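You operate a simulated robot arm through the tools that you are given. There is no shell and no other tool. Be economical: measure what you need, move in short steps, check, and stop when the job is done.

You are at the controls of a simulated robot arm. One attempt, no reset.

Task
Set the tripped overload to the plate's amps, reset it and run the starter up to RUN.
Fine: isolator off while the door is open, on again after; press STOP at the end.
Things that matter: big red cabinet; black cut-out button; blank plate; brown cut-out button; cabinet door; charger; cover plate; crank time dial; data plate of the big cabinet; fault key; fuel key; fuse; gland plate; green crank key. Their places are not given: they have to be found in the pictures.

Only the result counts: the job must be done as asked and must still hold three seconds after the hand-in. Knocking over, shifting, dropping, spilling or breaking anything else fails it.

Robot
A 7-joint arm with a two-finger parallel gripper, fixed in place. Base frame: the origin is at the foot of the arm, x ahead of it, y to its left, z up. Units: m, degrees, N and s.
Its first joint turns from -132.0 to 132.0 degrees. Payload 3.91 kg.
The TCP is the grasp point between the finger pads, 0.03 m short of the fingertips. In the tool frame z runs along the fingers and y along their closing line. Largest opening 0.11 m; finger width 0.02, thickness 0.01; the body of the gripper, 0.048 by 0.112 m, starts 0.055 m behind the TCP.
Orientation is that of the tool frame in the base frame, as a unit quaternion [x, y, z, w]. With the fingers straight down and closing along the base's y, the tool's x points along the base's -x, its y along +y and its z along -z.

Tools
- The arm moves only by the tool servo_tool. Its argument "plan" is text: rows parted by semicolons, each of 7 numbers parted by spaces: the finger opening in m, from 0 to 0.11, then the shift along the tool's x, y, z in units of 300 mm (1.0 is 300 mm), then the turn, a rotation vector about the tool's x, y, z in units of 60 degrees (1.0 is 60 degrees). In form: hand dx dy dz ax ay az; .... A call has 1 to 8 rows; each row is the pose to reach, as a shift and turn from the pose commanded when the call began, along the tool's axes at that moment. A call with a number of a shift or a turn outside -1 to 1 is refused whole. Rows are played at 5 a second. More than 0.05 m and 8.6 degrees between two rows, or a gripper value outside its range, and nothing of the call is played. A pose out of reach is approached as far as the arm can. The call stops where the force on the tool passes 50 N (or 10 N more than at its start, if that is more) or the arm is blocked; 0.2 s more then pass. The fingers move at their own pace (about 0.108 m/s each) and stop on an object; they squeeze with about 29 N. The grip force told is the motor's: it shows also when the fingers shut on nothing. Time passes only in rows, and 0.2 s behind the last, so rows that repeat a pose let the fingers close. It gives the time, the measured TCP pose, the force on the tool (base axes), the opening and the grip force at its end, in the units of the frame above (readings bear some noise), with the torque about the TCP (base axes, N m) and any sound that the robot's microphone picked up.
- Cameras (640 x 400 px; columns grow to the right, rows downward): "scene" is fixed at [0.3988, -0.6424, 1.4591]; the picture's right is [0.83, -0.56, 0.00], its down [-0.09, -0.14, -0.99] and it looks along [0.56, 0.82, -0.16] (base axes); focal length 214 px, centre (320, 200). "wrist" rides on the gripper at [0.072, 0.017, -0.103] in the tool frame; the picture's right is [-0.23, 0.97, 0.00], its down [-0.76, -0.18, -0.62] and it looks along [-0.61, -0.14, 0.78] (tool axes); focal length 222 px, centre (320, 200).
- capture(camera): a new picture of that camera. The clock stands still meanwhile.
- measure_at(camera, pixels): for up to 12 pixels [column, row] of the newest picture of that camera ("zoom" is the newest enlarged one), the place [x, y, z] in the base frame of the surface seen there, good to about 0.002 m, but the place of the scene camera against the robot may be out by one fixed shift of up to 0.018 m in any direction. The clock stands still meanwhile.
- inspect(camera, box): a new picture of the part [left, top, right, bottom] of that camera's present view, enlarged. The clock stands still meanwhile.
- job_done(): hands the job in; it is judged then, once.

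Keep the steps short. Do not move on a guess: measure, check each grasp and each placing, and mend mistakes. In all there are 80 turns and 34 pictures (those below and enlarged ones count). Leave the gripper open and the arm clear of the work at the hand-in unless told otherwise, and finish with a single line.

The tools are called after "Call:" by a JSON object that holds its "method" and its "body". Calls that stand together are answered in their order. servo_tool: Moves the arm, as the interface text tells. Its arguments: {"type":"object","properties":{"plan":{"type":"string"}},"required":["plan"]} The other tools are called the same way: capture (camera) takes a picture; measure_at (camera, pixels) gives the place of the surface under pixels of a picture; inspect (camera, box) takes an enlarged picture of a part of a camera's view; job_done () hands the job in.

At the start:

```text
t: 0.0
position: [0.1556, 0.4793, 1.3138]
tcp_rot: [0.0, 1.0, 0.0, 0.0]
ft_force: [0.3, -0.4, -0.3]
moment: [0.03, 0.03, -0.04]
gripper_width: 0.11
grasp_force: 0.1
```

scene: 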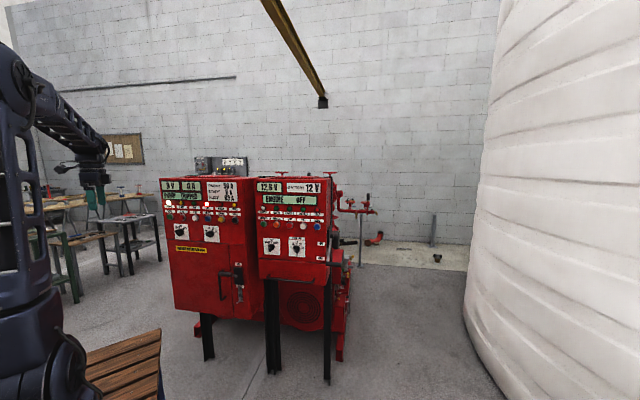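
wrist: 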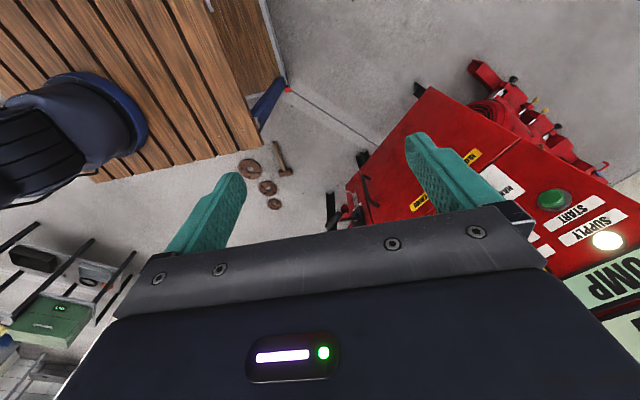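

I see two red cabinets in the scene picture, the big one around (205,245). I will enlarge both panels to read them.

Call:
{"method": "inspect", "body": {"camera": "scene", "box": [155, 170, 265, 245]}}

Call:
{"method": "inspect", "body": {"camera": "scene", "box": [160, 230, 270, 320]}}

```text
5.33 times, centred on (210, 208) of scene
```

zoom: 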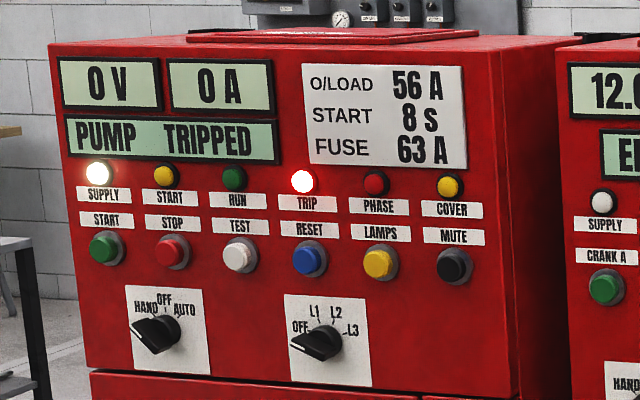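

```text
4.44 times, centred on (215, 275) of scene
```

zoom: 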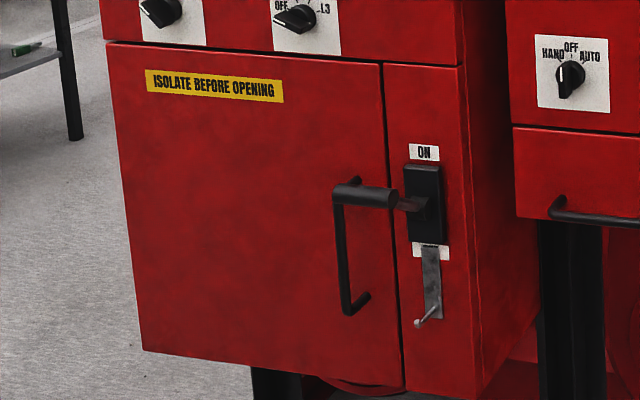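

The plate reads O/LOAD 56 A, START 8 s, FUSE 63 A. Next I'll measure the door, handle, isolator and latch in the latest zoom.

Call:
{"method": "measure_at", "body": {"camera": "zoom", "pixels": [[120, 60], [375, 75], [145, 345], [400, 380], [365, 195], [345, 300], [423, 205], [432, 265], [425, 318], [455, 90], [405, 203], [355, 182]]}}

Call:
{"method": "inspect", "body": {"camera": "scene", "box": [210, 255, 260, 315]}}

```text
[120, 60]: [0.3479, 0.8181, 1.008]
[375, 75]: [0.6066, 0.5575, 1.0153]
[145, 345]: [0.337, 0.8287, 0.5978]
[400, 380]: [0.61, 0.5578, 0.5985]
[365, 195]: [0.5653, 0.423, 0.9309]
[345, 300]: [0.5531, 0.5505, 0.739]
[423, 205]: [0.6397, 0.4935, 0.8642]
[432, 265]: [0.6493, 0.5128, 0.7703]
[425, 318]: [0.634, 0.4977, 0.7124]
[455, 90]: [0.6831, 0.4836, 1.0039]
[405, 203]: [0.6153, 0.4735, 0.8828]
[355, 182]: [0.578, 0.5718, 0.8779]
```

```text
6.67 times, centred on (235, 285) of scene
```

zoom: 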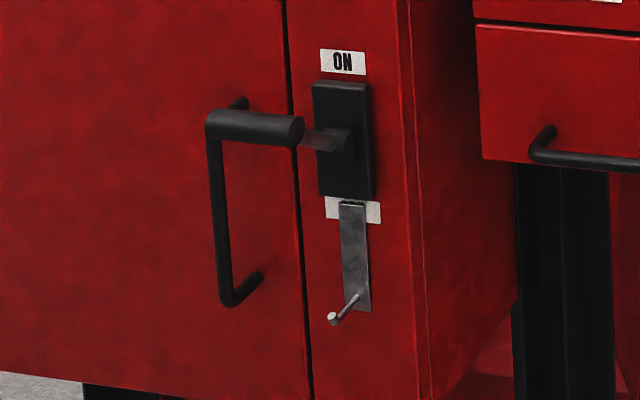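

The front face runs along u=(0.705,-0.71), and its outward normal is about (-0.71,-0.705). The isolator lever sticks out 0.12 m at z≈0.93 (ON) and its grip overlaps the door. I'll turn the tool to point horizontally at the face with the camera on top, in three stages.

Call:
{"method": "servo_tool", "body": {"plan": "0.05 0 0 0 -0.080 0.033 0.080; 0.05 0 0 0 -0.160 0.066 0.160; 0.05 0 0 0 -0.240 0.099 0.240; 0.05 0 0 0 -0.321 0.132 0.321; 0.05 0 0 0 -0.401 0.165 0.401; 0.05 0 0 0 -0.481 0.198 0.481; 0.05 0 0 0 -0.561 0.231 0.561"}}

```text
t: 1.6
position: [0.1554, 0.4797, 1.3125]
tcp_rot: [0.286, 0.907, 0.285, -0.118]
ft_force: [0.9, -0.7, -0.5]
moment: [-0.02, 0.0, -0.03]
gripper_width: 0.0502
grasp_force: 0.0
```

Good. I'll do the second and third thirds of the same turn.

Call:
{"method": "servo_tool", "body": {"plan": "0.05 0 0 0 -0.080 0.033 0.080; 0.05 0 0 0 -0.160 0.066 0.160; 0.05 0 0 0 -0.240 0.099 0.240; 0.05 0 0 0 -0.321 0.132 0.321; 0.05 0 0 0 -0.401 0.165 0.401; 0.05 0 0 0 -0.481 0.198 0.481; 0.05 0 0 0 -0.561 0.231 0.561"}}

Call:
{"method": "servo_tool", "body": {"plan": "0.05 0 0 0 -0.080 0.033 0.080; 0.05 0 0 0 -0.160 0.066 0.160; 0.05 0 0 0 -0.240 0.099 0.240; 0.05 0 0 0 -0.321 0.132 0.321; 0.05 0 0 0 -0.401 0.165 0.401; 0.05 0 0 0 -0.481 0.198 0.481; 0.05 0 0 0 -0.561 0.231 0.561"}}

Call:
{"method": "capture", "body": {"camera": "wrist"}}

```text
t: 3.2
position: [0.1553, 0.4782, 1.3136]
tcp_rot: [0.517, 0.649, 0.517, -0.214]
ft_force: [0.3, 0.0, 0.4]
moment: [0.0, 0.0, -0.01]
gripper_width: 0.0499
grasp_force: 0.0
```

```text
t: 4.8
position: [0.1558, 0.4789, 1.3137]
tcp_rot: [0.653, 0.269, 0.654, -0.27]
ft_force: [0.0, -0.1, -0.2]
moment: [-0.01, 0.01, -0.01]
gripper_width: 0.0499
grasp_force: 0.1
```

```text
28 pictures are left
```

wrist: 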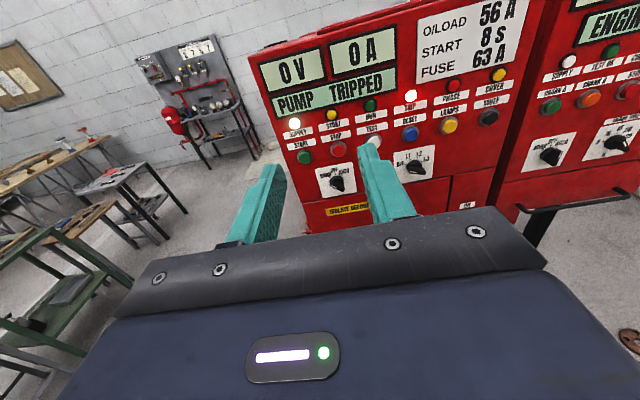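

The tool now faces the cabinet squarely and the wrist camera sees the panel. I'll measure the buttons in both cameras to find the scene camera's shift.

Call:
{"method": "measure_at", "body": {"camera": "wrist", "pixels": [[304, 157], [337, 149], [373, 141], [410, 133], [448, 126], [488, 117], [334, 183], [414, 165], [372, 211], [281, 127], [508, 75]]}}

Call:
{"method": "inspect", "body": {"camera": "scene", "box": [155, 170, 265, 245]}}

Call:
{"method": "measure_at", "body": {"camera": "zoom", "pixels": [[103, 247], [170, 250], [237, 253], [308, 260], [379, 263], [452, 266], [85, 117], [467, 168]]}}

Call:
{"method": "inspect", "body": {"camera": "wrist", "box": [260, 80, 530, 230]}}

```text
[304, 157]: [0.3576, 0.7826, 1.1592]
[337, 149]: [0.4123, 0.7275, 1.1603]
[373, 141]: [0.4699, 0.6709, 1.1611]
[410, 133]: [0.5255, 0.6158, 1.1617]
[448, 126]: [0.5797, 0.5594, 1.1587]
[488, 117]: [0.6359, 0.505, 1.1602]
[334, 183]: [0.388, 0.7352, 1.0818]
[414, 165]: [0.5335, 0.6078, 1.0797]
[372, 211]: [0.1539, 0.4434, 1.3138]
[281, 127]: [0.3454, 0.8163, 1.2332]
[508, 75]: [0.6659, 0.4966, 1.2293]
```

```text
5.33 times, centred on (210, 208) of scene
```

zoom: 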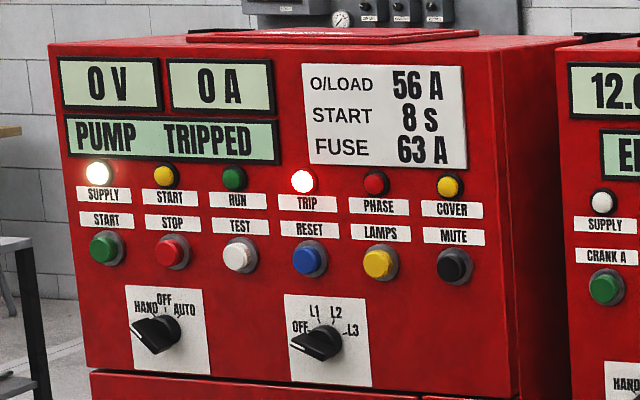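

```text
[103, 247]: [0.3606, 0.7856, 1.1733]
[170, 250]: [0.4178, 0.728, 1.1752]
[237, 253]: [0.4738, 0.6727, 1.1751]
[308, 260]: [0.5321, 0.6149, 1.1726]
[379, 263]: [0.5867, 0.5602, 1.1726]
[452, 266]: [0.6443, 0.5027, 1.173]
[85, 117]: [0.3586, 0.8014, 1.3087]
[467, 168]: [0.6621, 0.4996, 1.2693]
```

```text
2.37 times, centred on (395, 155) of wrist
```

zoom: 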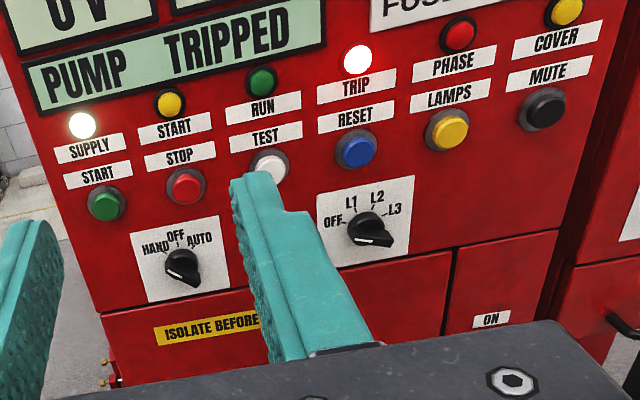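

Scene minus wrist is about (+0.006, 0, +0.0135), so I'll correct for that. I'm moving down and to the right to view the door handle and isolator.

Call:
{"method": "servo_tool", "body": {"plan": "0.02 -0.125 0.0875 0.021 0 0 0; 0.02 -0.25 0.175 0.042 0 0 0; 0.02 -0.375 0.2625 0.064 0 0 0; 0.02 -0.5 0.35 0.085 0 0 0; 0.02 -0.625 0.4375 0.106 0 0 0; 0.02 -0.75 0.525 0.128 0 0 0; 0.02 -0.875 0.6125 0.149 0 0 0; 0.02 -1 0.7 0.17 0 0 0"}}

Call:
{"method": "capture", "body": {"camera": "wrist"}}

```text
t: 6.6
position: [0.3501, 0.4416, 1.0034]
tcp_rot: [0.653, 0.27, 0.654, -0.27]
ft_force: [-0.6, 0.1, 0.2]
moment: [-0.04, 0.06, -0.05]
gripper_width: 0.0199
grasp_force: 0.0
out of reach, approached as far as the arm can: row 4, 5, 6, 7, 8
```

```text
25 pictures are left
```

wrist: 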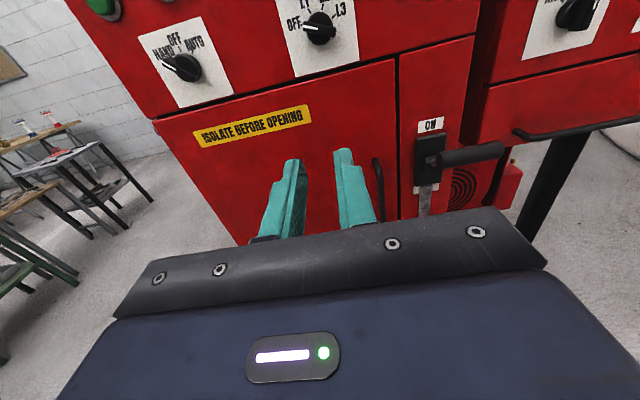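

The selector stripe points at HAND. I'll measure the isolator lever grip, pivot, handle and hook in the wrist view.

Call:
{"method": "measure_at", "body": {"camera": "wrist", "pixels": [[500, 147], [470, 155], [448, 158], [430, 145], [420, 190], [376, 160], [381, 185], [398, 100], [431, 125], [346, 152], [290, 163]]}}

Call:
{"method": "inspect", "body": {"camera": "wrist", "box": [340, 90, 540, 215]}}

```text
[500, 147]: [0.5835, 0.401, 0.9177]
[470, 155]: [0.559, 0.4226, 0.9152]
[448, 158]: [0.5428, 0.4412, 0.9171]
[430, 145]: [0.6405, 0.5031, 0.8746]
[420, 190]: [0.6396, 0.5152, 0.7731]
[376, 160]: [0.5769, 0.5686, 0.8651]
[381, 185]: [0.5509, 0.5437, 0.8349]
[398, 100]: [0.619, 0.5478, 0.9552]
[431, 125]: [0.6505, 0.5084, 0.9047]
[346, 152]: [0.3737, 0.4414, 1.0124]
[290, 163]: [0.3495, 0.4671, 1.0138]
```

```text
3.20 times, centred on (440, 152) of wrist
```

zoom: 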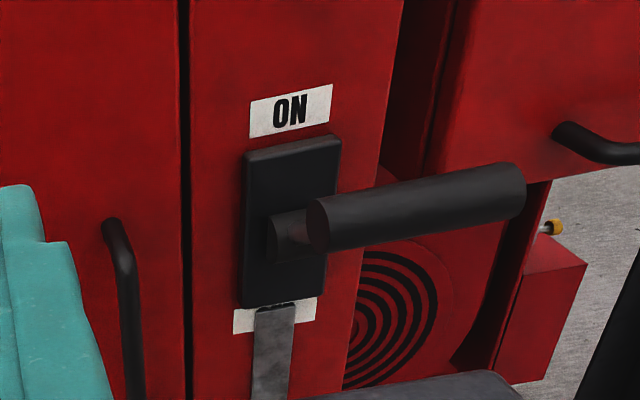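

The grip is a cross-bar parallel to the face (s 0.07–0.127, d≈0.696, z≈0.916). I'll bring the closed fingers above it: right first, then forward.

Call:
{"method": "servo_tool", "body": {"plan": "0 0 0.14 0 0 0 0; 0 0 0.28 0 0 0 0; 0 0 0.42 0 0 0 0; 0 0 0.55 0 0 0 0; 0 -0.03 0.55 0.14 0 0 0; 0 -0.07 0.55 0.28 0 0 0; 0 -0.1 0.55 0.42 0 0 0; 0 -0.1 0.55 0.42 0 0 0"}}

Call:
{"method": "capture", "body": {"camera": "wrist"}}

```text
t: 8.4
position: [0.5551, 0.4137, 0.9754]
tcp_rot: [0.654, 0.27, 0.653, -0.27]
ft_force: [0.8, -0.2, -0.3]
moment: [-0.01, -0.01, 0.01]
gripper_width: 0.0
grasp_force: 28.9
out of reach, approached as far as the arm can: row 1, 2, 3, 4, 5
```

```text
23 pictures are left
```

wrist: 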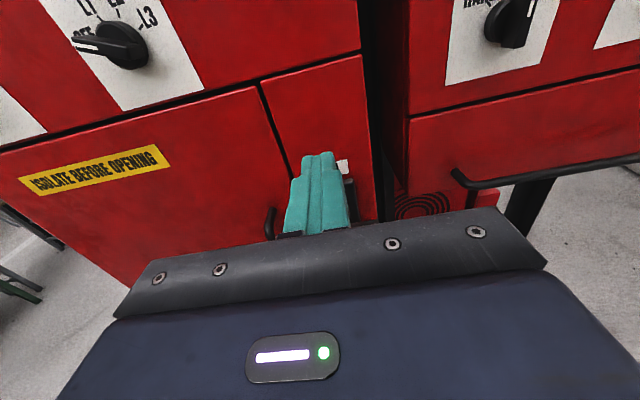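

The fingers sit above the bar. Before pushing down I'll check where the small cabinet's drawer handle is, for clearance.

Call:
{"method": "measure_at", "body": {"camera": "wrist", "pixels": [[458, 176], [475, 187], [560, 177], [410, 120], [268, 215], [342, 165], [318, 160]]}}

```text
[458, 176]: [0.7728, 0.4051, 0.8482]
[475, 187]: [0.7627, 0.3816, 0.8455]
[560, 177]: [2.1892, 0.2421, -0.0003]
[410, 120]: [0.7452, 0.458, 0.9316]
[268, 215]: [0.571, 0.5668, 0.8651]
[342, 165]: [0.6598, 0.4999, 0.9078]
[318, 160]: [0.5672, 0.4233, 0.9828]
```

The way is clear (handle at s≈0.27). Now I'll push the lever down in small rows.

Call:
{"method": "servo_tool", "body": {"plan": "0 -0.12 0 0 0 0 0; 0 -0.19 0 0 0 0 0; 0 -0.26 0 0 0 0 0; 0 -0.33 0 0 0 0 0; 0 -0.39 0 0.02 0 0 0; 0 -0.45 0 0.04 0 0 0; 0 -0.51 0 0.06 0 0 0; 0 -0.57 0 0.08 0 0 0"}}

Call:
{"method": "inspect", "body": {"camera": "scene", "box": [200, 235, 270, 315]}}

```text
t: 10.2
position: [0.5715, 0.43, 0.8098]
tcp_rot: [0.651, 0.268, 0.656, -0.271]
ft_force: [-15.5, -26.6, 23.4]
moment: [0.31, -0.31, -0.33]
gripper_width: 0.0
grasp_force: 28.9
stopped in row 8: the force on the tool passed its limit at 66 N (the readings are from after the stop); the commanded pose is now the measured one
```

```text
5.00 times, centred on (235, 275) of scene
```

zoom: 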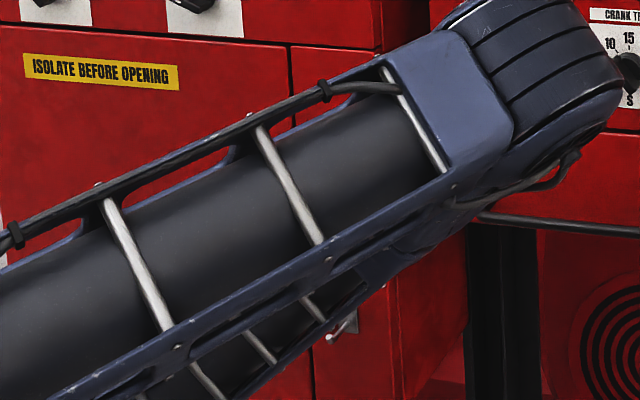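

Force rose at the end, and the lever may be at its lower stop. I'll ease up and back off to look.

Call:
{"method": "servo_tool", "body": {"plan": "0 0.05 0 -0.02 0 0 0; 0 0.12 0 -0.08 0 0 0; 0 0.2 0 -0.2 0 0 0; 0 0.3 0 -0.3 0 0 0"}}

Call:
{"method": "capture", "body": {"camera": "wrist"}}

```text
t: 11.2
position: [0.5083, 0.3659, 0.8966]
tcp_rot: [0.651, 0.267, 0.657, -0.27]
ft_force: [-0.2, 0.8, -0.6]
moment: [0.0, -0.04, 0.0]
gripper_width: 0.0001
grasp_force: 28.6
```

```text
21 pictures are left
```

wrist: 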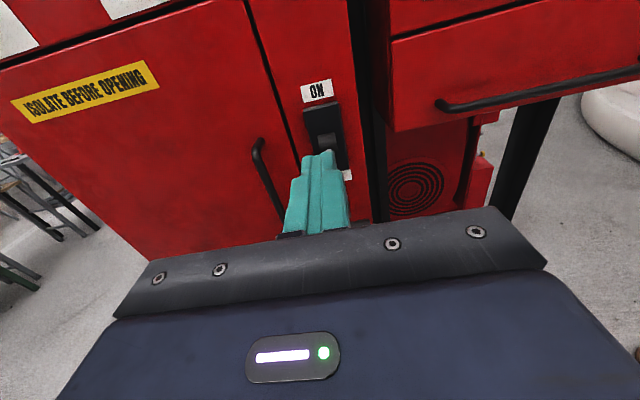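

The lever is down behind the fingers. I'm moving left, in front of the door handle, and opening the fingers to look.

Call:
{"method": "servo_tool", "body": {"plan": "0.06 0 -0.12 0 0 0 0; 0.06 -0.05 -0.24 0 0 0 0; 0.06 -0.15 -0.33 0 0 0 0; 0.06 -0.25 -0.33 0 0 0 0"}}

Call:
{"method": "capture", "body": {"camera": "wrist"}}

```text
t: 12.4
position: [0.4448, 0.444, 0.904]
tcp_rot: [0.63, 0.22, 0.675, -0.315]
ft_force: [0.1, -0.2, 0.3]
moment: [0.02, 0.0, -0.01]
gripper_width: 0.0599
grasp_force: 0.0
stopped in row 4: the arm was blocked; the commanded pose is now the measured one
```

```text
20 pictures are left
```

wrist: 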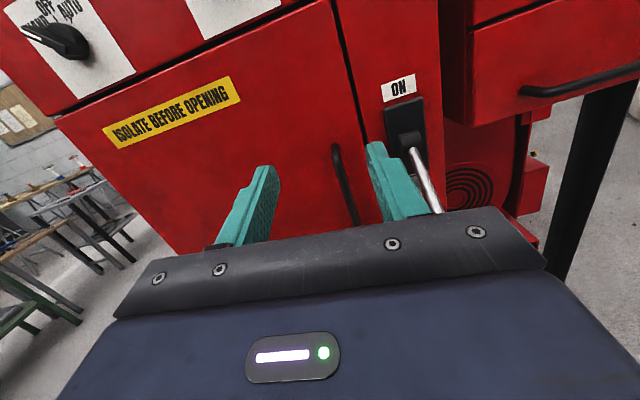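

The arm was blocked by its own folding limit, not by contact, and the lever shaft now points down. Pitching the tool 40° downward should give better reach for the handle, so I'll turn in place.

Call:
{"method": "servo_tool", "body": {"plan": "0.06 0 0 0 -0.005 -0.128 -0.016; 0.06 0 0 0 -0.01 -0.257 -0.031; 0.06 0 0 0 -0.015 -0.386 -0.047; 0.06 0 0 0 -0.02 -0.515 -0.063; 0.06 0 0 0 -0.025 -0.643 -0.078; 0.06 0 0 0 -0.03 -0.772 -0.094"}}

Call:
{"method": "capture", "body": {"camera": "wrist"}}

```text
t: 13.8
position: [0.4458, 0.4414, 0.9003]
tcp_rot: [0.84, 0.345, 0.388, -0.157]
ft_force: [0.2, 0.5, -1.1]
moment: [-0.01, 0.03, 0.0]
gripper_width: 0.0596
grasp_force: 0.1
```

```text
19 pictures are left
```

wrist: 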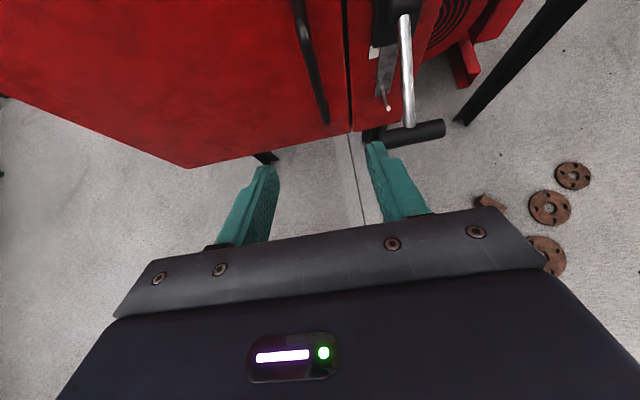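

Good view: the lever points down and the handle bar is at about (315,70). I'll measure the handle and lever.

Call:
{"method": "measure_at", "body": {"camera": "wrist", "pixels": [[298, 12], [307, 50], [316, 85], [325, 118], [405, 30], [410, 110], [440, 130], [385, 140], [388, 107], [384, 75]]}}

```text
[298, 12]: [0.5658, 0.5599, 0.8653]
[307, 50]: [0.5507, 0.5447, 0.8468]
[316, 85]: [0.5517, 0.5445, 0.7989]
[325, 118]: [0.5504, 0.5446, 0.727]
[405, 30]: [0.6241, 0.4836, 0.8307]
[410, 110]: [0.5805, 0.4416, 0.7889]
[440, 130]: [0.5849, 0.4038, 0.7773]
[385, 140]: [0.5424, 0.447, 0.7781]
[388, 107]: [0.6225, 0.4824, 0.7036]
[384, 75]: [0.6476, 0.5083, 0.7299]
```

Handle bar at s≈0.002, d≈0.775, z 0.72–0.86. I'll go in along the tool, fingers astride the bar, then close.

Call:
{"method": "servo_tool", "body": {"plan": "0.06 0.028 0.003 0.137 0 0 0; 0.06 0.056 0.003 0.274 0 0 0; 0.06 0.083 0.003 0.41 0 0 0; 0.06 0.111 0.003 0.547 0 0 0; 0.06 0.111 0.003 0.547 0 0 0; 0 0.111 0.003 0.547 0 0 0; 0 0.111 0.003 0.547 0 0 0; 0 0.111 0.003 0.547 0 0 0"}}

Call:
{"method": "capture", "body": {"camera": "wrist"}}

```text
t: 15.6
position: [0.5515, 0.5437, 0.8194]
tcp_rot: [0.84, 0.345, 0.388, -0.157]
ft_force: [3.7, -2.1, -1.8]
moment: [0.57, 0.07, -0.15]
gripper_width: 0.012
grasp_force: 44.9
```

```text
18 pictures are left
```

wrist: 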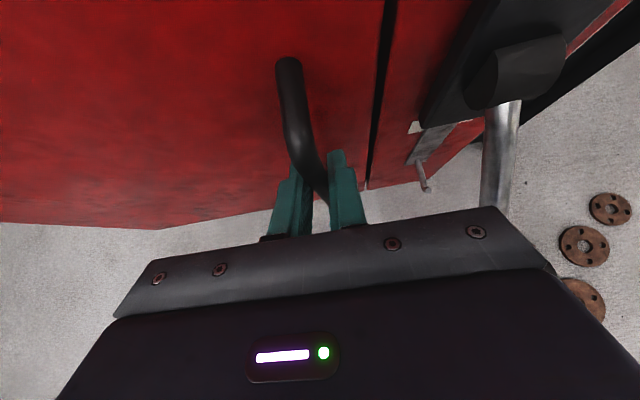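

The handle is gripped (0.012 m). I'll pull it along the arc about the hinge, 12° first.

Call:
{"method": "servo_tool", "body": {"plan": "0 -0.0252 -0.006 -0.03 -0.0255 0 0.0215; 0 -0.0504 -0.013 -0.06 -0.0511 0 0.0429; 0 -0.0999 -0.032 -0.119 -0.1021 0 0.0857; 0 -0.1485 -0.056 -0.177 -0.1532 0 0.1286"}}

```text
t: 16.6
position: [0.4903, 0.5073, 0.819]
tcp_rot: [0.871, 0.256, 0.404, -0.116]
ft_force: [3.8, -5.7, 0.1]
moment: [0.36, 0.33, 0.08]
gripper_width: 0.0119
grasp_force: 44.9
```

The door is coming along. I'll repeat the arc in the new tool frame, 28° more.

Call:
{"method": "servo_tool", "body": {"plan": "0 -0.0504 -0.013 -0.06 -0.0511 0 0.0429; 0 -0.0999 -0.032 -0.119 -0.1021 0 0.0857; 0 -0.1485 -0.056 -0.177 -0.1532 0 0.1286; 0 -0.196 -0.085 -0.2336 -0.2043 0 0.1715; 0 -0.242 -0.119 -0.288 -0.2553 0 0.2143; 0 -0.2864 -0.158 -0.341 -0.3064 0 0.2572; 0 -0.3288 -0.202 -0.3917 -0.3575 0 0.3001"}}

Call:
{"method": "capture", "body": {"camera": "scene"}}

```text
t: 17.8
position: [0.3891, 0.4758, 0.8195]
tcp_rot: [0.9, 0.116, 0.418, -0.047]
ft_force: [2.2, -11.2, 1.8]
moment: [0.89, 0.49, -0.28]
gripper_width: 0.012
grasp_force: 44.9
stopped in row 5: the force on the tool passed its limit at 54 N (the readings are from after the stop); the commanded pose is now the measured one
```

```text
17 pictures are left
```

scene: 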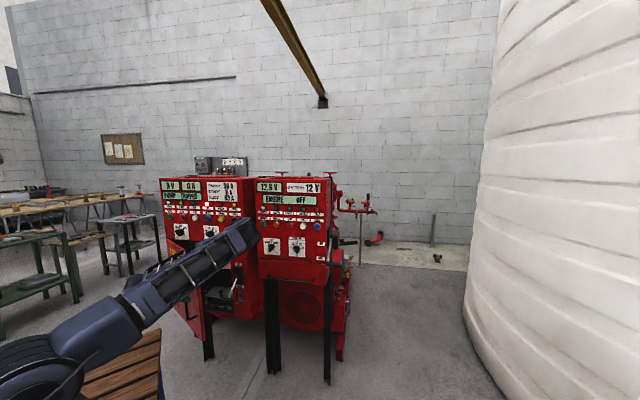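

The pull stopped on force at about 30°. The arc may be slightly off; the grip is still good and the forces have relaxed. I'll try a further short arc in the current frame.

Call:
{"method": "servo_tool", "body": {"plan": "0 -0.0252 -0.004 -0.03 -0.0255 0 0.0215; 0 -0.0504 -0.01 -0.06 -0.0511 0 0.0429; 0 -0.0752 -0.018 -0.09 -0.0766 0 0.0643; 0 -0.0999 -0.027 -0.119 -0.1021 0 0.0857; 0 -0.1485 -0.048 -0.177 -0.1532 0 0.1286"}}

Call:
{"method": "capture", "body": {"camera": "wrist"}}

```text
t: 19.0
position: [0.3184, 0.4727, 0.8193]
tcp_rot: [0.906, 0.022, 0.422, -0.002]
ft_force: [0.3, -28.6, 0.8]
moment: [0.76, 0.33, -0.16]
gripper_width: 0.0121
grasp_force: 44.6
```

```text
16 pictures are left
```

wrist: 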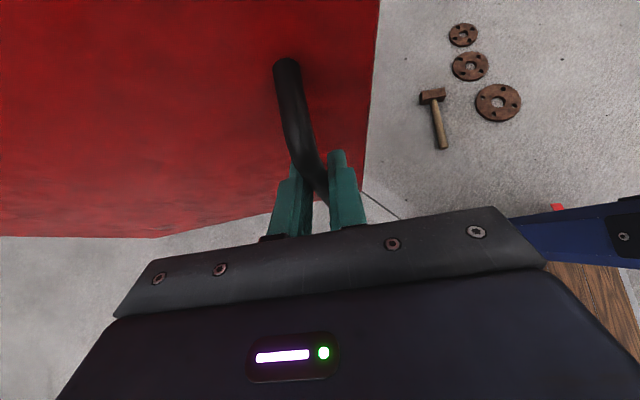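

It works, and the door is at about 43°. The residual force points outward along the door, so I'll shift the arc 3–4 mm outward and continue.

Call:
{"method": "servo_tool", "body": {"plan": "0 -0.0252 0.01 -0.03 -0.0255 0 0.0215; 0 -0.0504 0.004 -0.06 -0.0511 0 0.0429; 0 -0.0752 -0.004 -0.09 -0.0766 0 0.0643; 0 -0.0999 -0.014 -0.119 -0.1021 0 0.0857; 0 -0.1485 -0.032 -0.177 -0.1532 0 0.1286; 0 -0.196 -0.056 -0.2336 -0.2043 0 0.1715"}}

```text
t: 19.7
position: [0.2879, 0.4737, 0.8199]
tcp_rot: [0.908, -0.017, 0.419, 0.011]
ft_force: [2.4, 13.5, -14.6]
moment: [0.67, 0.82, -0.06]
gripper_width: 0.0121
grasp_force: 44.8
stopped in row 3: the force on the tool passed its limit at 52 N (the readings are from after the stop); the commanded pose is now the measured one
```

The door is at about 47°. I'll release the handle, rise out of it, and then push the door wider from inside.

Call:
{"method": "servo_tool", "body": {"plan": "0.06 0 0 0 0 0 0; 0.06 0 0 0 0 0 0; 0.06 0 0 0 0 0 0; 0.06 0.09 0 -0.075 0 0 0; 0.06 0.18 0 -0.15 0 0 0; 0.06 0.27 0 -0.225 0 0 0; 0.06 0.36 0 -0.3 0 0 0"}}

Call:
{"method": "capture", "body": {"camera": "wrist"}}

```text
t: 21.3
position: [0.2911, 0.4737, 0.9611]
tcp_rot: [0.907, -0.018, 0.42, 0.012]
ft_force: [1.0, -0.3, -0.4]
moment: [-0.01, -0.01, 0.02]
gripper_width: 0.06
grasp_force: 0.0
```

```text
15 pictures are left
```

wrist: 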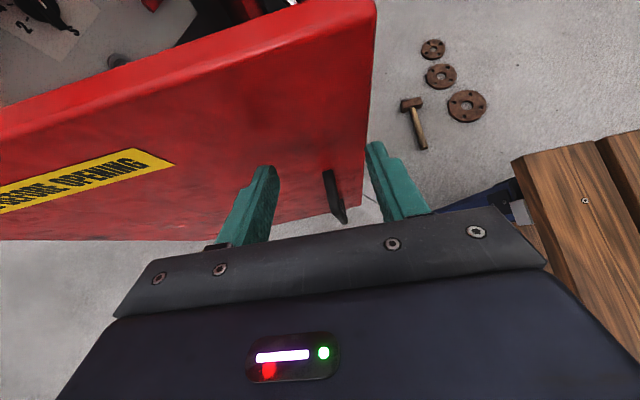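

I can see the door's top edge and the interior. I'll measure the door corner and edge.

Call:
{"method": "measure_at", "body": {"camera": "wrist", "pixels": [[368, 12], [350, 200], [200, 70], [60, 120], [30, 25], [115, 60], [371, 60]]}}

```text
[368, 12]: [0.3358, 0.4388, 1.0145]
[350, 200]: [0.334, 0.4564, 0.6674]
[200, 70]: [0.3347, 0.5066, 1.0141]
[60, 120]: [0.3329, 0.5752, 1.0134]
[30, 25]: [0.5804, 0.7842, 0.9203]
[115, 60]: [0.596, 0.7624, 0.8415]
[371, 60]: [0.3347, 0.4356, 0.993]
```

The door stands at 45° (plane x≈0.334, edge y≈0.436, top z 1.014). I'll rise and turn the tool straight down so the fingers can dip behind the door's top edge.

Call:
{"method": "servo_tool", "body": {"plan": "0 0.1 0 -0.084 0 -0.1 0; 0 0.2 0 -0.168 0 -0.21 0; 0 0.3 0 -0.252 0 -0.32 0; 0 0.39 0 -0.327 0 -0.43 0; 0 0.39 0 -0.327 0 -0.54 0; 0 0.39 0 -0.327 0 -0.65 0; 0 0.39 0 -0.327 0 -0.74 0; 0 0.39 0 -0.327 0 -0.828 0"}}

```text
t: 23.1
position: [0.2892, 0.4758, 1.1135]
tcp_rot: [1.0, -0.02, 0.0, 0.004]
ft_force: [0.0, -0.8, -0.6]
moment: [0.0, -0.01, -0.01]
gripper_width: 0.0
grasp_force: 29.1
```

The tool is vertical. I'll go over the door to x=0.375, y≈0.50, then dip to z≈0.975 behind it.

Call:
{"method": "servo_tool", "body": {"plan": "0 0.145 -0.05 0 0 0 0; 0 0.287 -0.095 0 0 0 0; 0 0.287 -0.095 0.15 0 0 0; 0 0.287 -0.095 0.3 0 0 0; 0 0.287 -0.095 0.46 0 0 0"}}

```text
t: 24.3
position: [0.376, 0.4996, 0.9751]
tcp_rot: [1.0, -0.022, 0.0, 0.004]
ft_force: [-0.3, -0.2, 0.4]
moment: [0.02, -0.01, 0.05]
gripper_width: 0.0
grasp_force: 28.9
```

The fingers are behind the door. I'll push it open along the hinge arc.

Call:
{"method": "servo_tool", "body": {"plan": "0 -0.066 -0.049 0 0 0 0; 0 -0.206 -0.042 0 0 0 0; 0 -0.345 -0.056 0 0 0 0; 0 -0.481 -0.09 0 0 0 0; 0 -0.611 -0.141 0 0 0 0; 0 -0.732 -0.21 0 0 0 0; 0 -0.843 -0.295 0 0 0 0; 0 -0.941 -0.4 0 0 0 0"}}

Call:
{"method": "inspect", "body": {"camera": "scene", "box": [140, 210, 280, 330]}}

```text
t: 26.1
position: [0.1025, 0.6313, 0.9731]
tcp_rot: [1.0, -0.021, 0.001, 0.004]
ft_force: [1.1, -0.5, -0.2]
moment: [0.01, 0.06, 0.0]
gripper_width: 0.0
grasp_force: 28.5
```

```text
3.33 times, centred on (210, 270) of scene
```

zoom: 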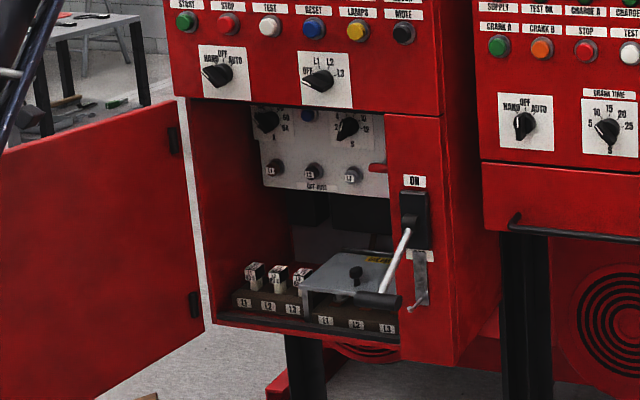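

The door is fully open and I can see the inner plate with dials. I'll zoom in on it.

Call:
{"method": "inspect", "body": {"camera": "scene", "box": [188, 236, 236, 270]}}

Call:
{"method": "measure_at", "body": {"camera": "zoom", "pixels": [[60, 100], [100, 100], [125, 130], [330, 110], [140, 230], [150, 185], [262, 95], [60, 60], [430, 300]]}}

```text
11.76 times, centred on (212, 253) of scene
```

zoom: 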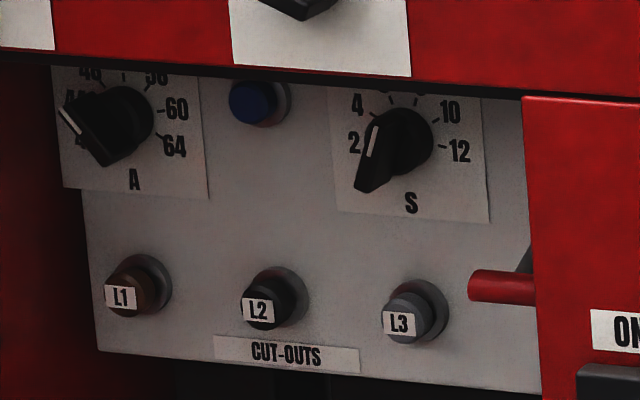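

```text
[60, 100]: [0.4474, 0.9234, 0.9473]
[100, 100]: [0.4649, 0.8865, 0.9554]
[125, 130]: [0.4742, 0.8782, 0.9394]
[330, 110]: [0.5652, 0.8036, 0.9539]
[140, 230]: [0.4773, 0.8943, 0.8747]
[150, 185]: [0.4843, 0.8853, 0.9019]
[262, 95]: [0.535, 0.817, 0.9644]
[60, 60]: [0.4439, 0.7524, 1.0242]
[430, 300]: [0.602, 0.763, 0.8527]
```

I've found the overload dial (left, "A", 44–64), the timer (right) and the blue reset between them. I'll move away from the door, yaw to face the cabinet, then pitch up to get a frontal view.

Call:
{"method": "servo_tool", "body": {"plan": "0 0.1 -0.012 -0.02 0 0 -0.1; 0 0.2 -0.024 -0.04 0 0 -0.2; 0 0.3 -0.036 -0.06 0 0 -0.3; 0 0.4 -0.048 -0.08 0 0 -0.4; 0 0.5 -0.06 -0.1 0 0 -0.5; 0 0.6 -0.074 -0.1 0 0 -0.6; 0 0.7 -0.086 -0.1 0 0 -0.7; 0 0.797 -0.098 -0.1 0 0 -0.79"}}

Call:
{"method": "servo_tool", "body": {"plan": "0 0 0 0 0 0.125 0; 0 0 0 0 0 0.25 0; 0 0 0 0 0 0.375 0; 0 0 0 0 0 0.5 0; 0 0 0 0 0 0.625 0; 0 0 0 0 0 0.75 0; 0 0 0 0 0 0.875 0; 0 0 0 0 0 1 0"}}

```text
t: 27.9
position: [0.3405, 0.6507, 1.0046]
tcp_rot: [0.923, 0.384, -0.001, 0.004]
ft_force: [-0.4, -0.1, -0.2]
moment: [0.0, -0.02, -0.03]
gripper_width: 0.0
grasp_force: 29.2
```

```text
t: 29.7
position: [0.3398, 0.651, 1.0039]
tcp_rot: [0.8, 0.334, 0.462, -0.189]
ft_force: [-0.2, 0.2, 0.4]
moment: [0.03, -0.01, -0.04]
gripper_width: 0.0
grasp_force: 29.1
```

I'll finish the last 30° of pitch while lowering to z≈0.92.

Call:
{"method": "servo_tool", "body": {"plan": "0 -0.061 0 0.035 0 0.125 0; 0 -0.122 0 0.071 0 0.25 0; 0 -0.184 0 0.106 0 0.375 0; 0 -0.245 0 0.142 0 0.5 0"}}

Call:
{"method": "capture", "body": {"camera": "wrist"}}

```text
t: 30.7
position: [0.3386, 0.6517, 0.9197]
tcp_rot: [0.653, 0.273, 0.653, -0.27]
ft_force: [0.1, -0.2, 1.0]
moment: [0.01, 0.02, 0.03]
gripper_width: 0.0001
grasp_force: 28.8
```

```text
12 pictures are left
```

wrist: 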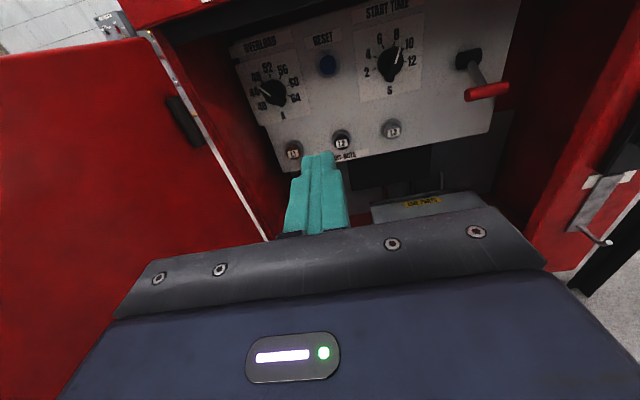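

Great view of the plate: OVERLOAD dial at (270,92), RESET (327,63), START TIME (390,63) and a red lever at (485,90). I'll zoom in.

Call:
{"method": "inspect", "body": {"camera": "wrist", "box": [228, 0, 428, 165]}}

Call:
{"method": "measure_at", "body": {"camera": "wrist", "pixels": [[262, 92], [279, 93], [271, 100], [285, 115], [250, 70], [327, 65], [393, 68], [292, 150], [245, 110], [240, 190], [258, 70], [500, 92]]}}

```text
2.42 times, centred on (328, 82) of wrist
```

zoom: 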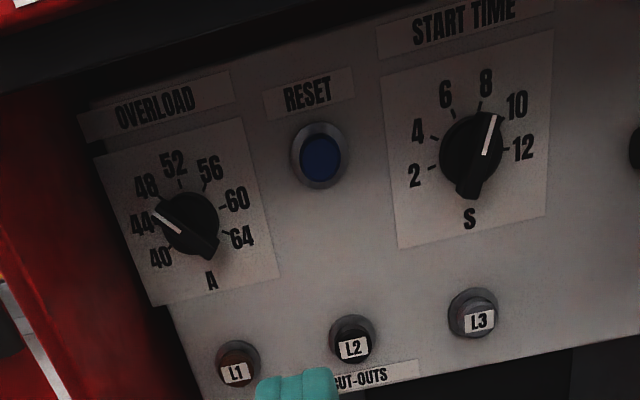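

```text
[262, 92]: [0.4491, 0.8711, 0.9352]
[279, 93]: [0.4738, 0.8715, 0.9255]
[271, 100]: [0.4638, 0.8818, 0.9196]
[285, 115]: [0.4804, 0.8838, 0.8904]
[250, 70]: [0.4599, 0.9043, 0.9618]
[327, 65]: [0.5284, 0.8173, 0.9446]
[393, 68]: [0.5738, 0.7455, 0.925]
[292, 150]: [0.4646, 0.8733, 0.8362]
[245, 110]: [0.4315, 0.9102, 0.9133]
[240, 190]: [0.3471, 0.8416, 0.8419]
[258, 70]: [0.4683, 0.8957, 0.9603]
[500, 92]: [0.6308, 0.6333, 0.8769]
```

The overload reads somewhere near 44–48, and START TIME is at about 8. I'll measure the stripe and tick marks precisely in the zoom.

Call:
{"method": "measure_at", "body": {"camera": "zoom", "pixels": [[158, 213], [178, 231], [207, 254], [174, 165], [209, 170], [237, 200], [242, 238], [160, 258], [142, 225], [146, 187], [193, 205], [190, 245]]}}

```text
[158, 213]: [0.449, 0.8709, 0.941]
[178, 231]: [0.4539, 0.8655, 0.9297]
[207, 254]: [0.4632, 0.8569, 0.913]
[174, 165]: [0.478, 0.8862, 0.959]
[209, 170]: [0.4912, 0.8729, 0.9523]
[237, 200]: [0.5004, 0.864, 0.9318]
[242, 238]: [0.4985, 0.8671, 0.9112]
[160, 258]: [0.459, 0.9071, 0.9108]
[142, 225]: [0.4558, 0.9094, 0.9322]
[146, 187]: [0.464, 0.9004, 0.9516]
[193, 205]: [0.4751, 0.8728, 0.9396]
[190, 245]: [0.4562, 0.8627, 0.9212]
```

The overload bar is at −37° from top, which is 48 A; 56 A is at +40° (dial centre s=−0.292, z=0.927, knob front d=0.9325). The left wall is too close to roll the gripper around the knob. Instead I'll roll the hand 90° so it's narrow sideways and push the knob's tail leftward with the closed tips. First the roll.

Call:
{"method": "servo_tool", "body": {"plan": "0 0 0 0 0 0 0.125; 0 0 0 0 0 0 0.25; 0 0 0 0 0 0 0.375; 0 0 0 0 0 0 0.5; 0 0 0 0 0 0 0.625; 0 0 0 0 0 0 0.75; 0 0 0 0 0 0 0.875; 0 0 0 0 0 0 1"}}

Call:
{"method": "servo_tool", "body": {"plan": "0 0 0 0 0 0 0.125; 0 0 0 0 0 0 0.25; 0 0 0 0 0 0 0.375; 0 0 0 0 0 0 0.5"}}

```text
t: 32.5
position: [0.3402, 0.6498, 0.9208]
tcp_rot: [0.702, -0.091, 0.43, -0.56]
ft_force: [0.0, 0.8, 0.7]
moment: [0.05, 0.0, -0.02]
gripper_width: 0.0002
grasp_force: 28.9
```

```text
t: 33.5
position: [0.3405, 0.6504, 0.9206]
tcp_rot: [0.655, -0.27, 0.271, -0.652]
ft_force: [-0.4, 0.6, -0.1]
moment: [-0.01, 0.02, -0.02]
gripper_width: 0.0001
grasp_force: 28.7
```

Rolled (tool x now points right, y down). I'll go in beside the knob's tail: s=−0.247, z=0.904, tip to d≈0.945.

Call:
{"method": "servo_tool", "body": {"plan": "0 -0.093 0.055 0.1 0 0 0; 0 -0.093 0.055 0.25 0 0 0; 0 -0.093 0.055 0.4 0 0 0; 0 -0.093 0.055 0.55 0 0 0; 0 -0.093 0.055 0.65 0 0 0; 0 -0.093 0.055 0.714 0 0 0; 0 -0.093 0.055 0.714 0 0 0"}}

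Call:
{"method": "capture", "body": {"camera": "wrist"}}

```text
t: 35.1
position: [0.4715, 0.8231, 0.9023]
tcp_rot: [0.656, -0.269, 0.271, -0.651]
ft_force: [0.0, -0.6, -0.2]
moment: [0.01, -0.01, 0.01]
gripper_width: 0.0
grasp_force: 28.4
```

```text
10 pictures are left
```

wrist: 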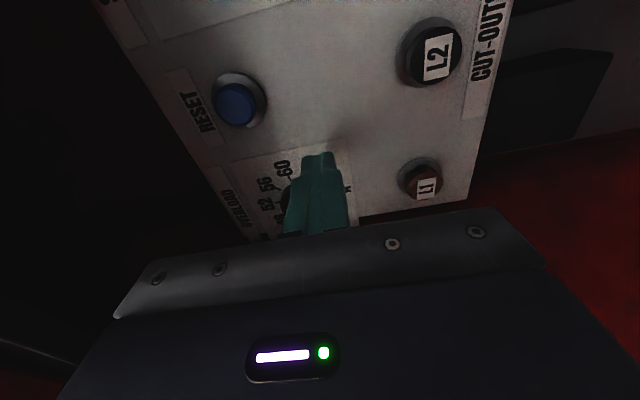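

The tips are beside the tail with no contact. I'll push left gently to s≈−0.279.

Call:
{"method": "servo_tool", "body": {"plan": "0 -0.03 0 0 0 0 0; 0 -0.05 0 0 0 0 0; 0 -0.065 0 0 0 0 0; 0 -0.08 0 0 0 0 0; 0 -0.09 0 0 0 0 0; 0 -0.1 0 0 0 0 0; 0 -0.1 0 0 0 0 0"}}

```text
t: 36.7
position: [0.4497, 0.8424, 0.8996]
tcp_rot: [0.656, -0.271, 0.272, -0.65]
ft_force: [-3.2, -7.5, -29.2]
moment: [-0.49, 0.21, 0.04]
gripper_width: 0.0
grasp_force: 29.3
```

The tips caught the end face of the tail (downward force), giving no torque. I'll back right, rise 14 mm, and push on its side instead.

Call:
{"method": "servo_tool", "body": {"plan": "0 0.05 0 0 0 0 0; 0 0.1 0 0 0 0 0; 0 0.1 -0.048 0 0 0 0; 0 0.07 -0.048 0 0 0 0; 0 0.05 -0.048 0 0 0 0; 0 0.035 -0.048 0 0 0 0; 0 0.022 -0.048 0 0 0 0; 0 0.022 -0.048 0 0 0 0"}}

```text
t: 38.1
position: [0.4628, 0.8322, 0.9134]
tcp_rot: [0.656, -0.273, 0.274, -0.648]
ft_force: [0.1, -2.0, -1.2]
moment: [0.01, 0.01, 0.01]
gripper_width: 0.0002
grasp_force: 29.0
stopped in row 6: the force on the tool passed its limit at 58 N (the readings are from after the stop); the commanded pose is now the measured one
```

Stopped on force, so I need to see the knob. I'll back right and out, then look.

Call:
{"method": "servo_tool", "body": {"plan": "0 0.05 0 0 0 0 0; 0 0.05 0 -0.15 0 0 0; 0 0.05 0 -0.3 0 0 0; 0 0.15 0.1 -0.4 0 0 0"}}

Call:
{"method": "inspect", "body": {"camera": "wrist", "box": [160, 60, 480, 260]}}

```text
refused: row 4 steps farther than a row can; nothing moved
```

```text
2.00 times, centred on (320, 160) of wrist
```

zoom: 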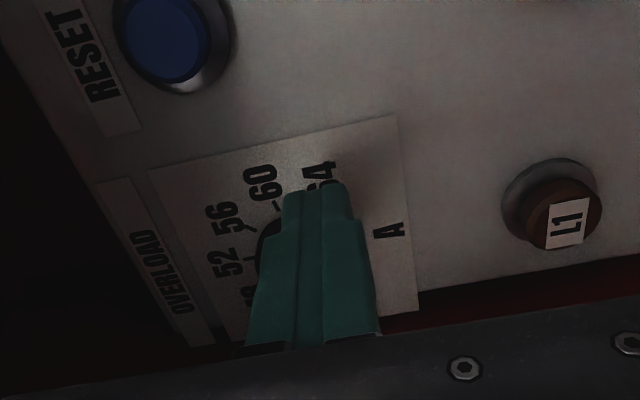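

The fingers still block the view. I'm backing out in legal steps.

Call:
{"method": "servo_tool", "body": {"plan": "0 0.05 0 0 0 0 0; 0 0.05 0 -0.15 0 0 0; 0 0.05 0 -0.3 0 0 0; 0 0.1 0.08 -0.4 0 0 0; 0 0.15 0.16 -0.45 0 0 0"}}

Call:
{"method": "inspect", "body": {"camera": "wrist", "box": [120, 60, 400, 240]}}

```text
t: 39.3
position: [0.3977, 0.705, 0.867]
tcp_rot: [0.656, -0.271, 0.274, -0.649]
ft_force: [0.5, -0.7, 0.5]
moment: [0.02, -0.02, 0.01]
gripper_width: 0.0
grasp_force: 29.5
```

```text
2.22 times, centred on (260, 150) of wrist
```

zoom: 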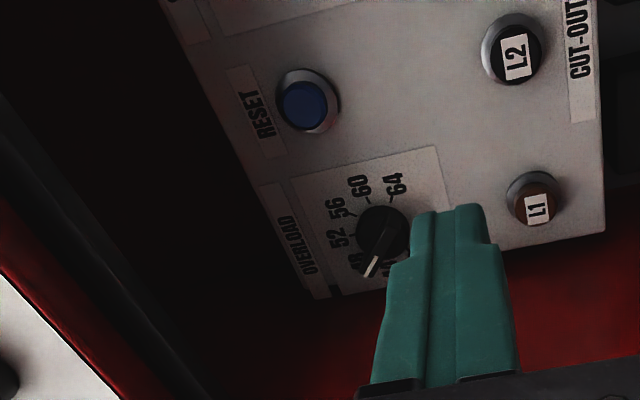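

The knob is visible, the stripe at about (372,267). I'll measure the bar ends and knob outline.

Call:
{"method": "measure_at", "body": {"camera": "zoom", "pixels": [[367, 275], [376, 259], [385, 250], [398, 232], [404, 222], [365, 215], [380, 210], [360, 240], [390, 262], [333, 238], [337, 207]]}}

```text
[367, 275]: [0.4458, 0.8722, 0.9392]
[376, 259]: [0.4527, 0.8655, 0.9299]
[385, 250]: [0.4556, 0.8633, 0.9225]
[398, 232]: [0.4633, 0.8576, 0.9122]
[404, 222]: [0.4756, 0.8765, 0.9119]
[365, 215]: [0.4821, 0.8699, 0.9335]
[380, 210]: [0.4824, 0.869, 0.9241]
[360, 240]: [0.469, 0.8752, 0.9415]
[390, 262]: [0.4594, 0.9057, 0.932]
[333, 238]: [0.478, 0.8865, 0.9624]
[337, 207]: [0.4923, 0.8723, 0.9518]
```

The pointer hasn't moved (−40°, 48 A), so the knob is too stiff for a side push and I'll grip the bar and twist. To keep the hand off the left wall I'll point the tool 13° to the left and roll so the fingers straddle the bar. First the tilt and centring.

Call:
{"method": "servo_tool", "body": {"plan": "0.03 -0.063 -0.1 0.037 0 -0.108 0; 0.03 -0.126 -0.198 0.074 0 -0.217 0"}}

Call:
{"method": "servo_tool", "body": {"plan": "0.035 0 0 0 0 0 0.12; 0.035 0 0 0 0 0 0.24; 0.035 0 0 0 0 0 0.36; 0.035 0 0 0 0 0 0.48; 0.035 0 0 0 0 0 0.6; 0.035 0 0 0 0 0 0.72; 0.035 0 0 0 0 0 0.833"}}

```text
t: 39.9
position: [0.3878, 0.7483, 0.926]
tcp_rot: [0.683, -0.196, 0.197, -0.676]
ft_force: [-0.3, -0.5, -0.5]
moment: [0.01, 0.03, 0.02]
gripper_width: 0.03
grasp_force: 0.0
```

```text
t: 40.8
position: [0.3985, 0.7543, 0.9938]
tcp_rot: [-0.652, 0.317, -0.071, 0.685]
ft_force: [-7.2, -26.4, -16.6]
moment: [0.78, -0.02, -0.35]
gripper_width: 0.0282
grasp_force: 0.1
out of reach, approached as far as the arm can: row 2, 3, 4
stopped in row 4: the force on the tool passed its limit at 78 N (the readings are from after the stop); the commanded pose is now the measured one
```

The roll hit the arm's limit and the hand swung up against the lip. I'll back away first, then roll the other way.

Call:
{"method": "servo_tool", "body": {"plan": "0.03 0 0 -0.08 0 0 0; 0.03 0.015 0.08 -0.16 0 0 0; 0.03 0.044 0.16 -0.237 0 0 0; 0.03 0.044 0.224 -0.237 0 0 0"}}

Call:
{"method": "capture", "body": {"camera": "scene"}}

```text
t: 41.8
position: [0.3576, 0.7017, 0.9825]
tcp_rot: [-0.663, 0.307, -0.082, 0.678]
ft_force: [0.0, 1.3, 0.2]
moment: [0.01, 0.01, 0.01]
gripper_width: 0.0301
grasp_force: 0.1
out of reach, approached as far as the arm can: row 2, 3, 4
```

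```text
7 pictures are left
```

scene: 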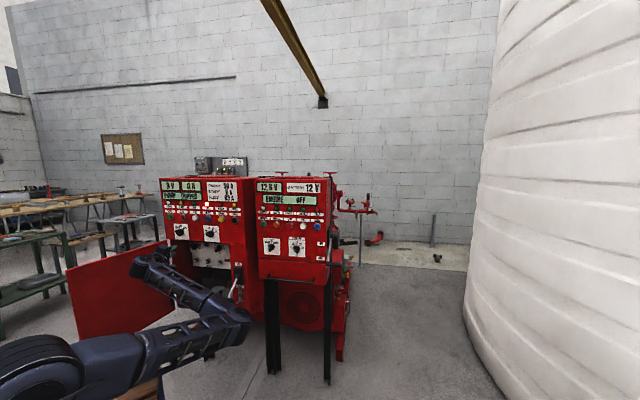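

Clear of contact. Rolling back the other way, 120° in two calls.

Call:
{"method": "servo_tool", "body": {"plan": "0.03 0 0 0 0 0 -0.125; 0.03 0 0 0 0 0 -0.25; 0.03 0 0 0 0 0 -0.375; 0.03 0 0 0 0 0 -0.5; 0.03 0 0 0 0 0 -0.625; 0.03 0 0 0 0 0 -0.75; 0.03 0 0 0 0 0 -0.875; 0.03 0 0 0 0 0 -1"}}

Call:
{"method": "servo_tool", "body": {"plan": "0.03 0 0 0 0 0 -0.125; 0.03 0 0 0 0 0 -0.25; 0.03 0 0 0 0 0 -0.375; 0.03 0 0 0 0 0 -0.5; 0.03 0 0 0 0 0 -0.625; 0.03 0 0 0 0 0 -0.75; 0.03 0 0 0 0 0 -0.875; 0.03 0 0 0 0 0 -1"}}

```text
t: 43.6
position: [0.3583, 0.7015, 0.9803]
tcp_rot: [0.722, 0.052, 0.404, -0.559]
ft_force: [0.8, -0.2, -0.5]
moment: [0.03, 0.0, 0.02]
gripper_width: 0.0299
grasp_force: 0.0
```

```text
t: 45.4
position: [0.3578, 0.7015, 0.9812]
tcp_rot: [0.599, 0.406, 0.63, -0.281]
ft_force: [1.1, 1.0, 0.0]
moment: [-0.01, -0.03, 0.03]
gripper_width: 0.0299
grasp_force: 0.1
```

Now the fine orientation: x along the bar (−40°), axis 13° left. At the same time I'll move to the pre-grip point 12 cm out from the knob.

Call:
{"method": "servo_tool", "body": {"plan": "0.03 -0.085 -0.017 0 -0.0055 0.0101 -0.1246; 0.03 -0.17 -0.034 0.03 -0.011 0.0202 -0.2492; 0.03 -0.17 -0.034 0.1 -0.0165 0.0304 -0.3738; 0.03 -0.17 -0.034 0.18 -0.022 0.0405 -0.4984"}}

Call:
{"method": "capture", "body": {"camera": "wrist"}}

```text
t: 46.4
position: [0.3837, 0.7462, 0.9267]
tcp_rot: [0.464, 0.534, 0.698, -0.11]
ft_force: [0.3, -0.3, -0.4]
moment: [-0.01, 0.01, 0.02]
gripper_width: 0.0304
grasp_force: 0.1
```

```text
6 pictures are left
```

wrist: 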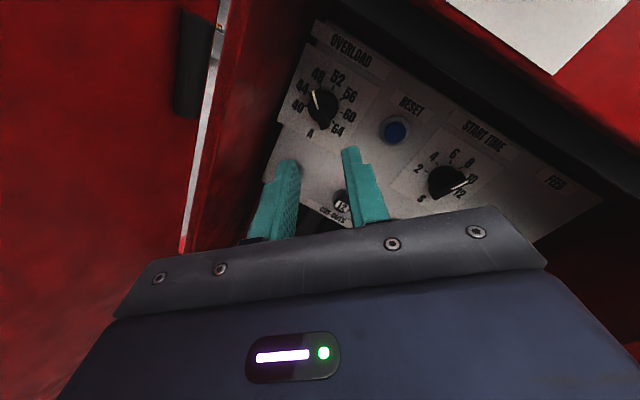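

The bar is aligned with the fingers. I'll advance 12 cm along the tool axis and close.

Call:
{"method": "servo_tool", "body": {"plan": "0.03 0 0 0.1 0 0 0; 0.03 0 0 0.2 0 0 0; 0.03 0 0 0.3 0 0 0; 0.03 0 0 0.36 0 0 0; 0.03 0 0 0.4 0 0 0; 0 0 0 0.4 0 0 0; 0 0 0 0.4 0 0 0"}}

```text
t: 48.0
position: [0.4488, 0.847, 0.9269]
tcp_rot: [0.466, 0.532, 0.698, -0.112]
ft_force: [3.2, -0.6, 2.2]
moment: [0.18, -0.15, -0.7]
gripper_width: 0.0122
grasp_force: 45.6
```

Bar gripped (0.012 m). I'll twist clockwise 40° first.

Call:
{"method": "servo_tool", "body": {"plan": "0 0 0 0 0 0 0.11; 0 0 0 0 0 0 0.22; 0 0 0 0 0 0 0.33; 0 0 0 0 0 0 0.44; 0 0 0 0 0 0 0.55; 0 0 0 0 0 0 0.667"}}

```text
t: 49.4
position: [0.4477, 0.8472, 0.927]
tcp_rot: [0.619, 0.343, 0.617, -0.345]
ft_force: [1.2, 3.6, -4.5]
moment: [0.66, -0.63, -0.35]
gripper_width: 0.0124
grasp_force: 44.7
```

It's turning freely with the grip held. Another 40° to 56 A.

Call:
{"method": "servo_tool", "body": {"plan": "0 0 0 0 0 0 0.11; 0 0 0 0 0 0 0.22; 0 0 0 0 0 0 0.33; 0 0 0 0 0 0 0.44; 0 0 0 0 0 0 0.55; 0 0 0 0 0 0 0.667; 0 0 0 0 0 0 0.667"}}

Call:
{"method": "servo_tool", "body": {"plan": "0.03 0 0 0 0 0 0; 0.03 0 0 0 0 0 0; 0.03 0 0 -0.1 0 0 0; 0.03 0 0 -0.2 0 0 0; 0.03 0 0 -0.3 0 0 0; 0.03 0 0 -0.4 0 0 0"}}

Call:
{"method": "inspect", "body": {"camera": "wrist", "box": [180, 20, 480, 210]}}

```text
t: 51.0
position: [0.4463, 0.8475, 0.9268]
tcp_rot: [0.698, 0.11, 0.462, -0.535]
ft_force: [-18.2, -10.6, 1.9]
moment: [-0.07, 0.05, -0.39]
gripper_width: 0.0119
grasp_force: 45.1
```

```text
t: 52.4
position: [0.3836, 0.7443, 0.9268]
tcp_rot: [0.698, 0.11, 0.463, -0.535]
ft_force: [0.4, -0.8, 0.9]
moment: [0.0, 0.01, 0.0]
gripper_width: 0.0301
grasp_force: 0.1
```

```text
2.11 times, centred on (330, 115) of wrist
```

zoom: 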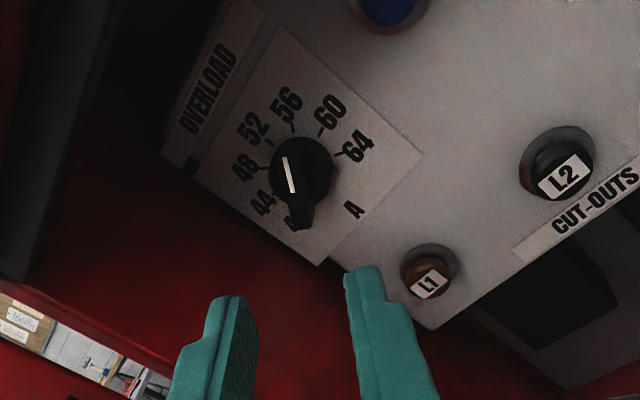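

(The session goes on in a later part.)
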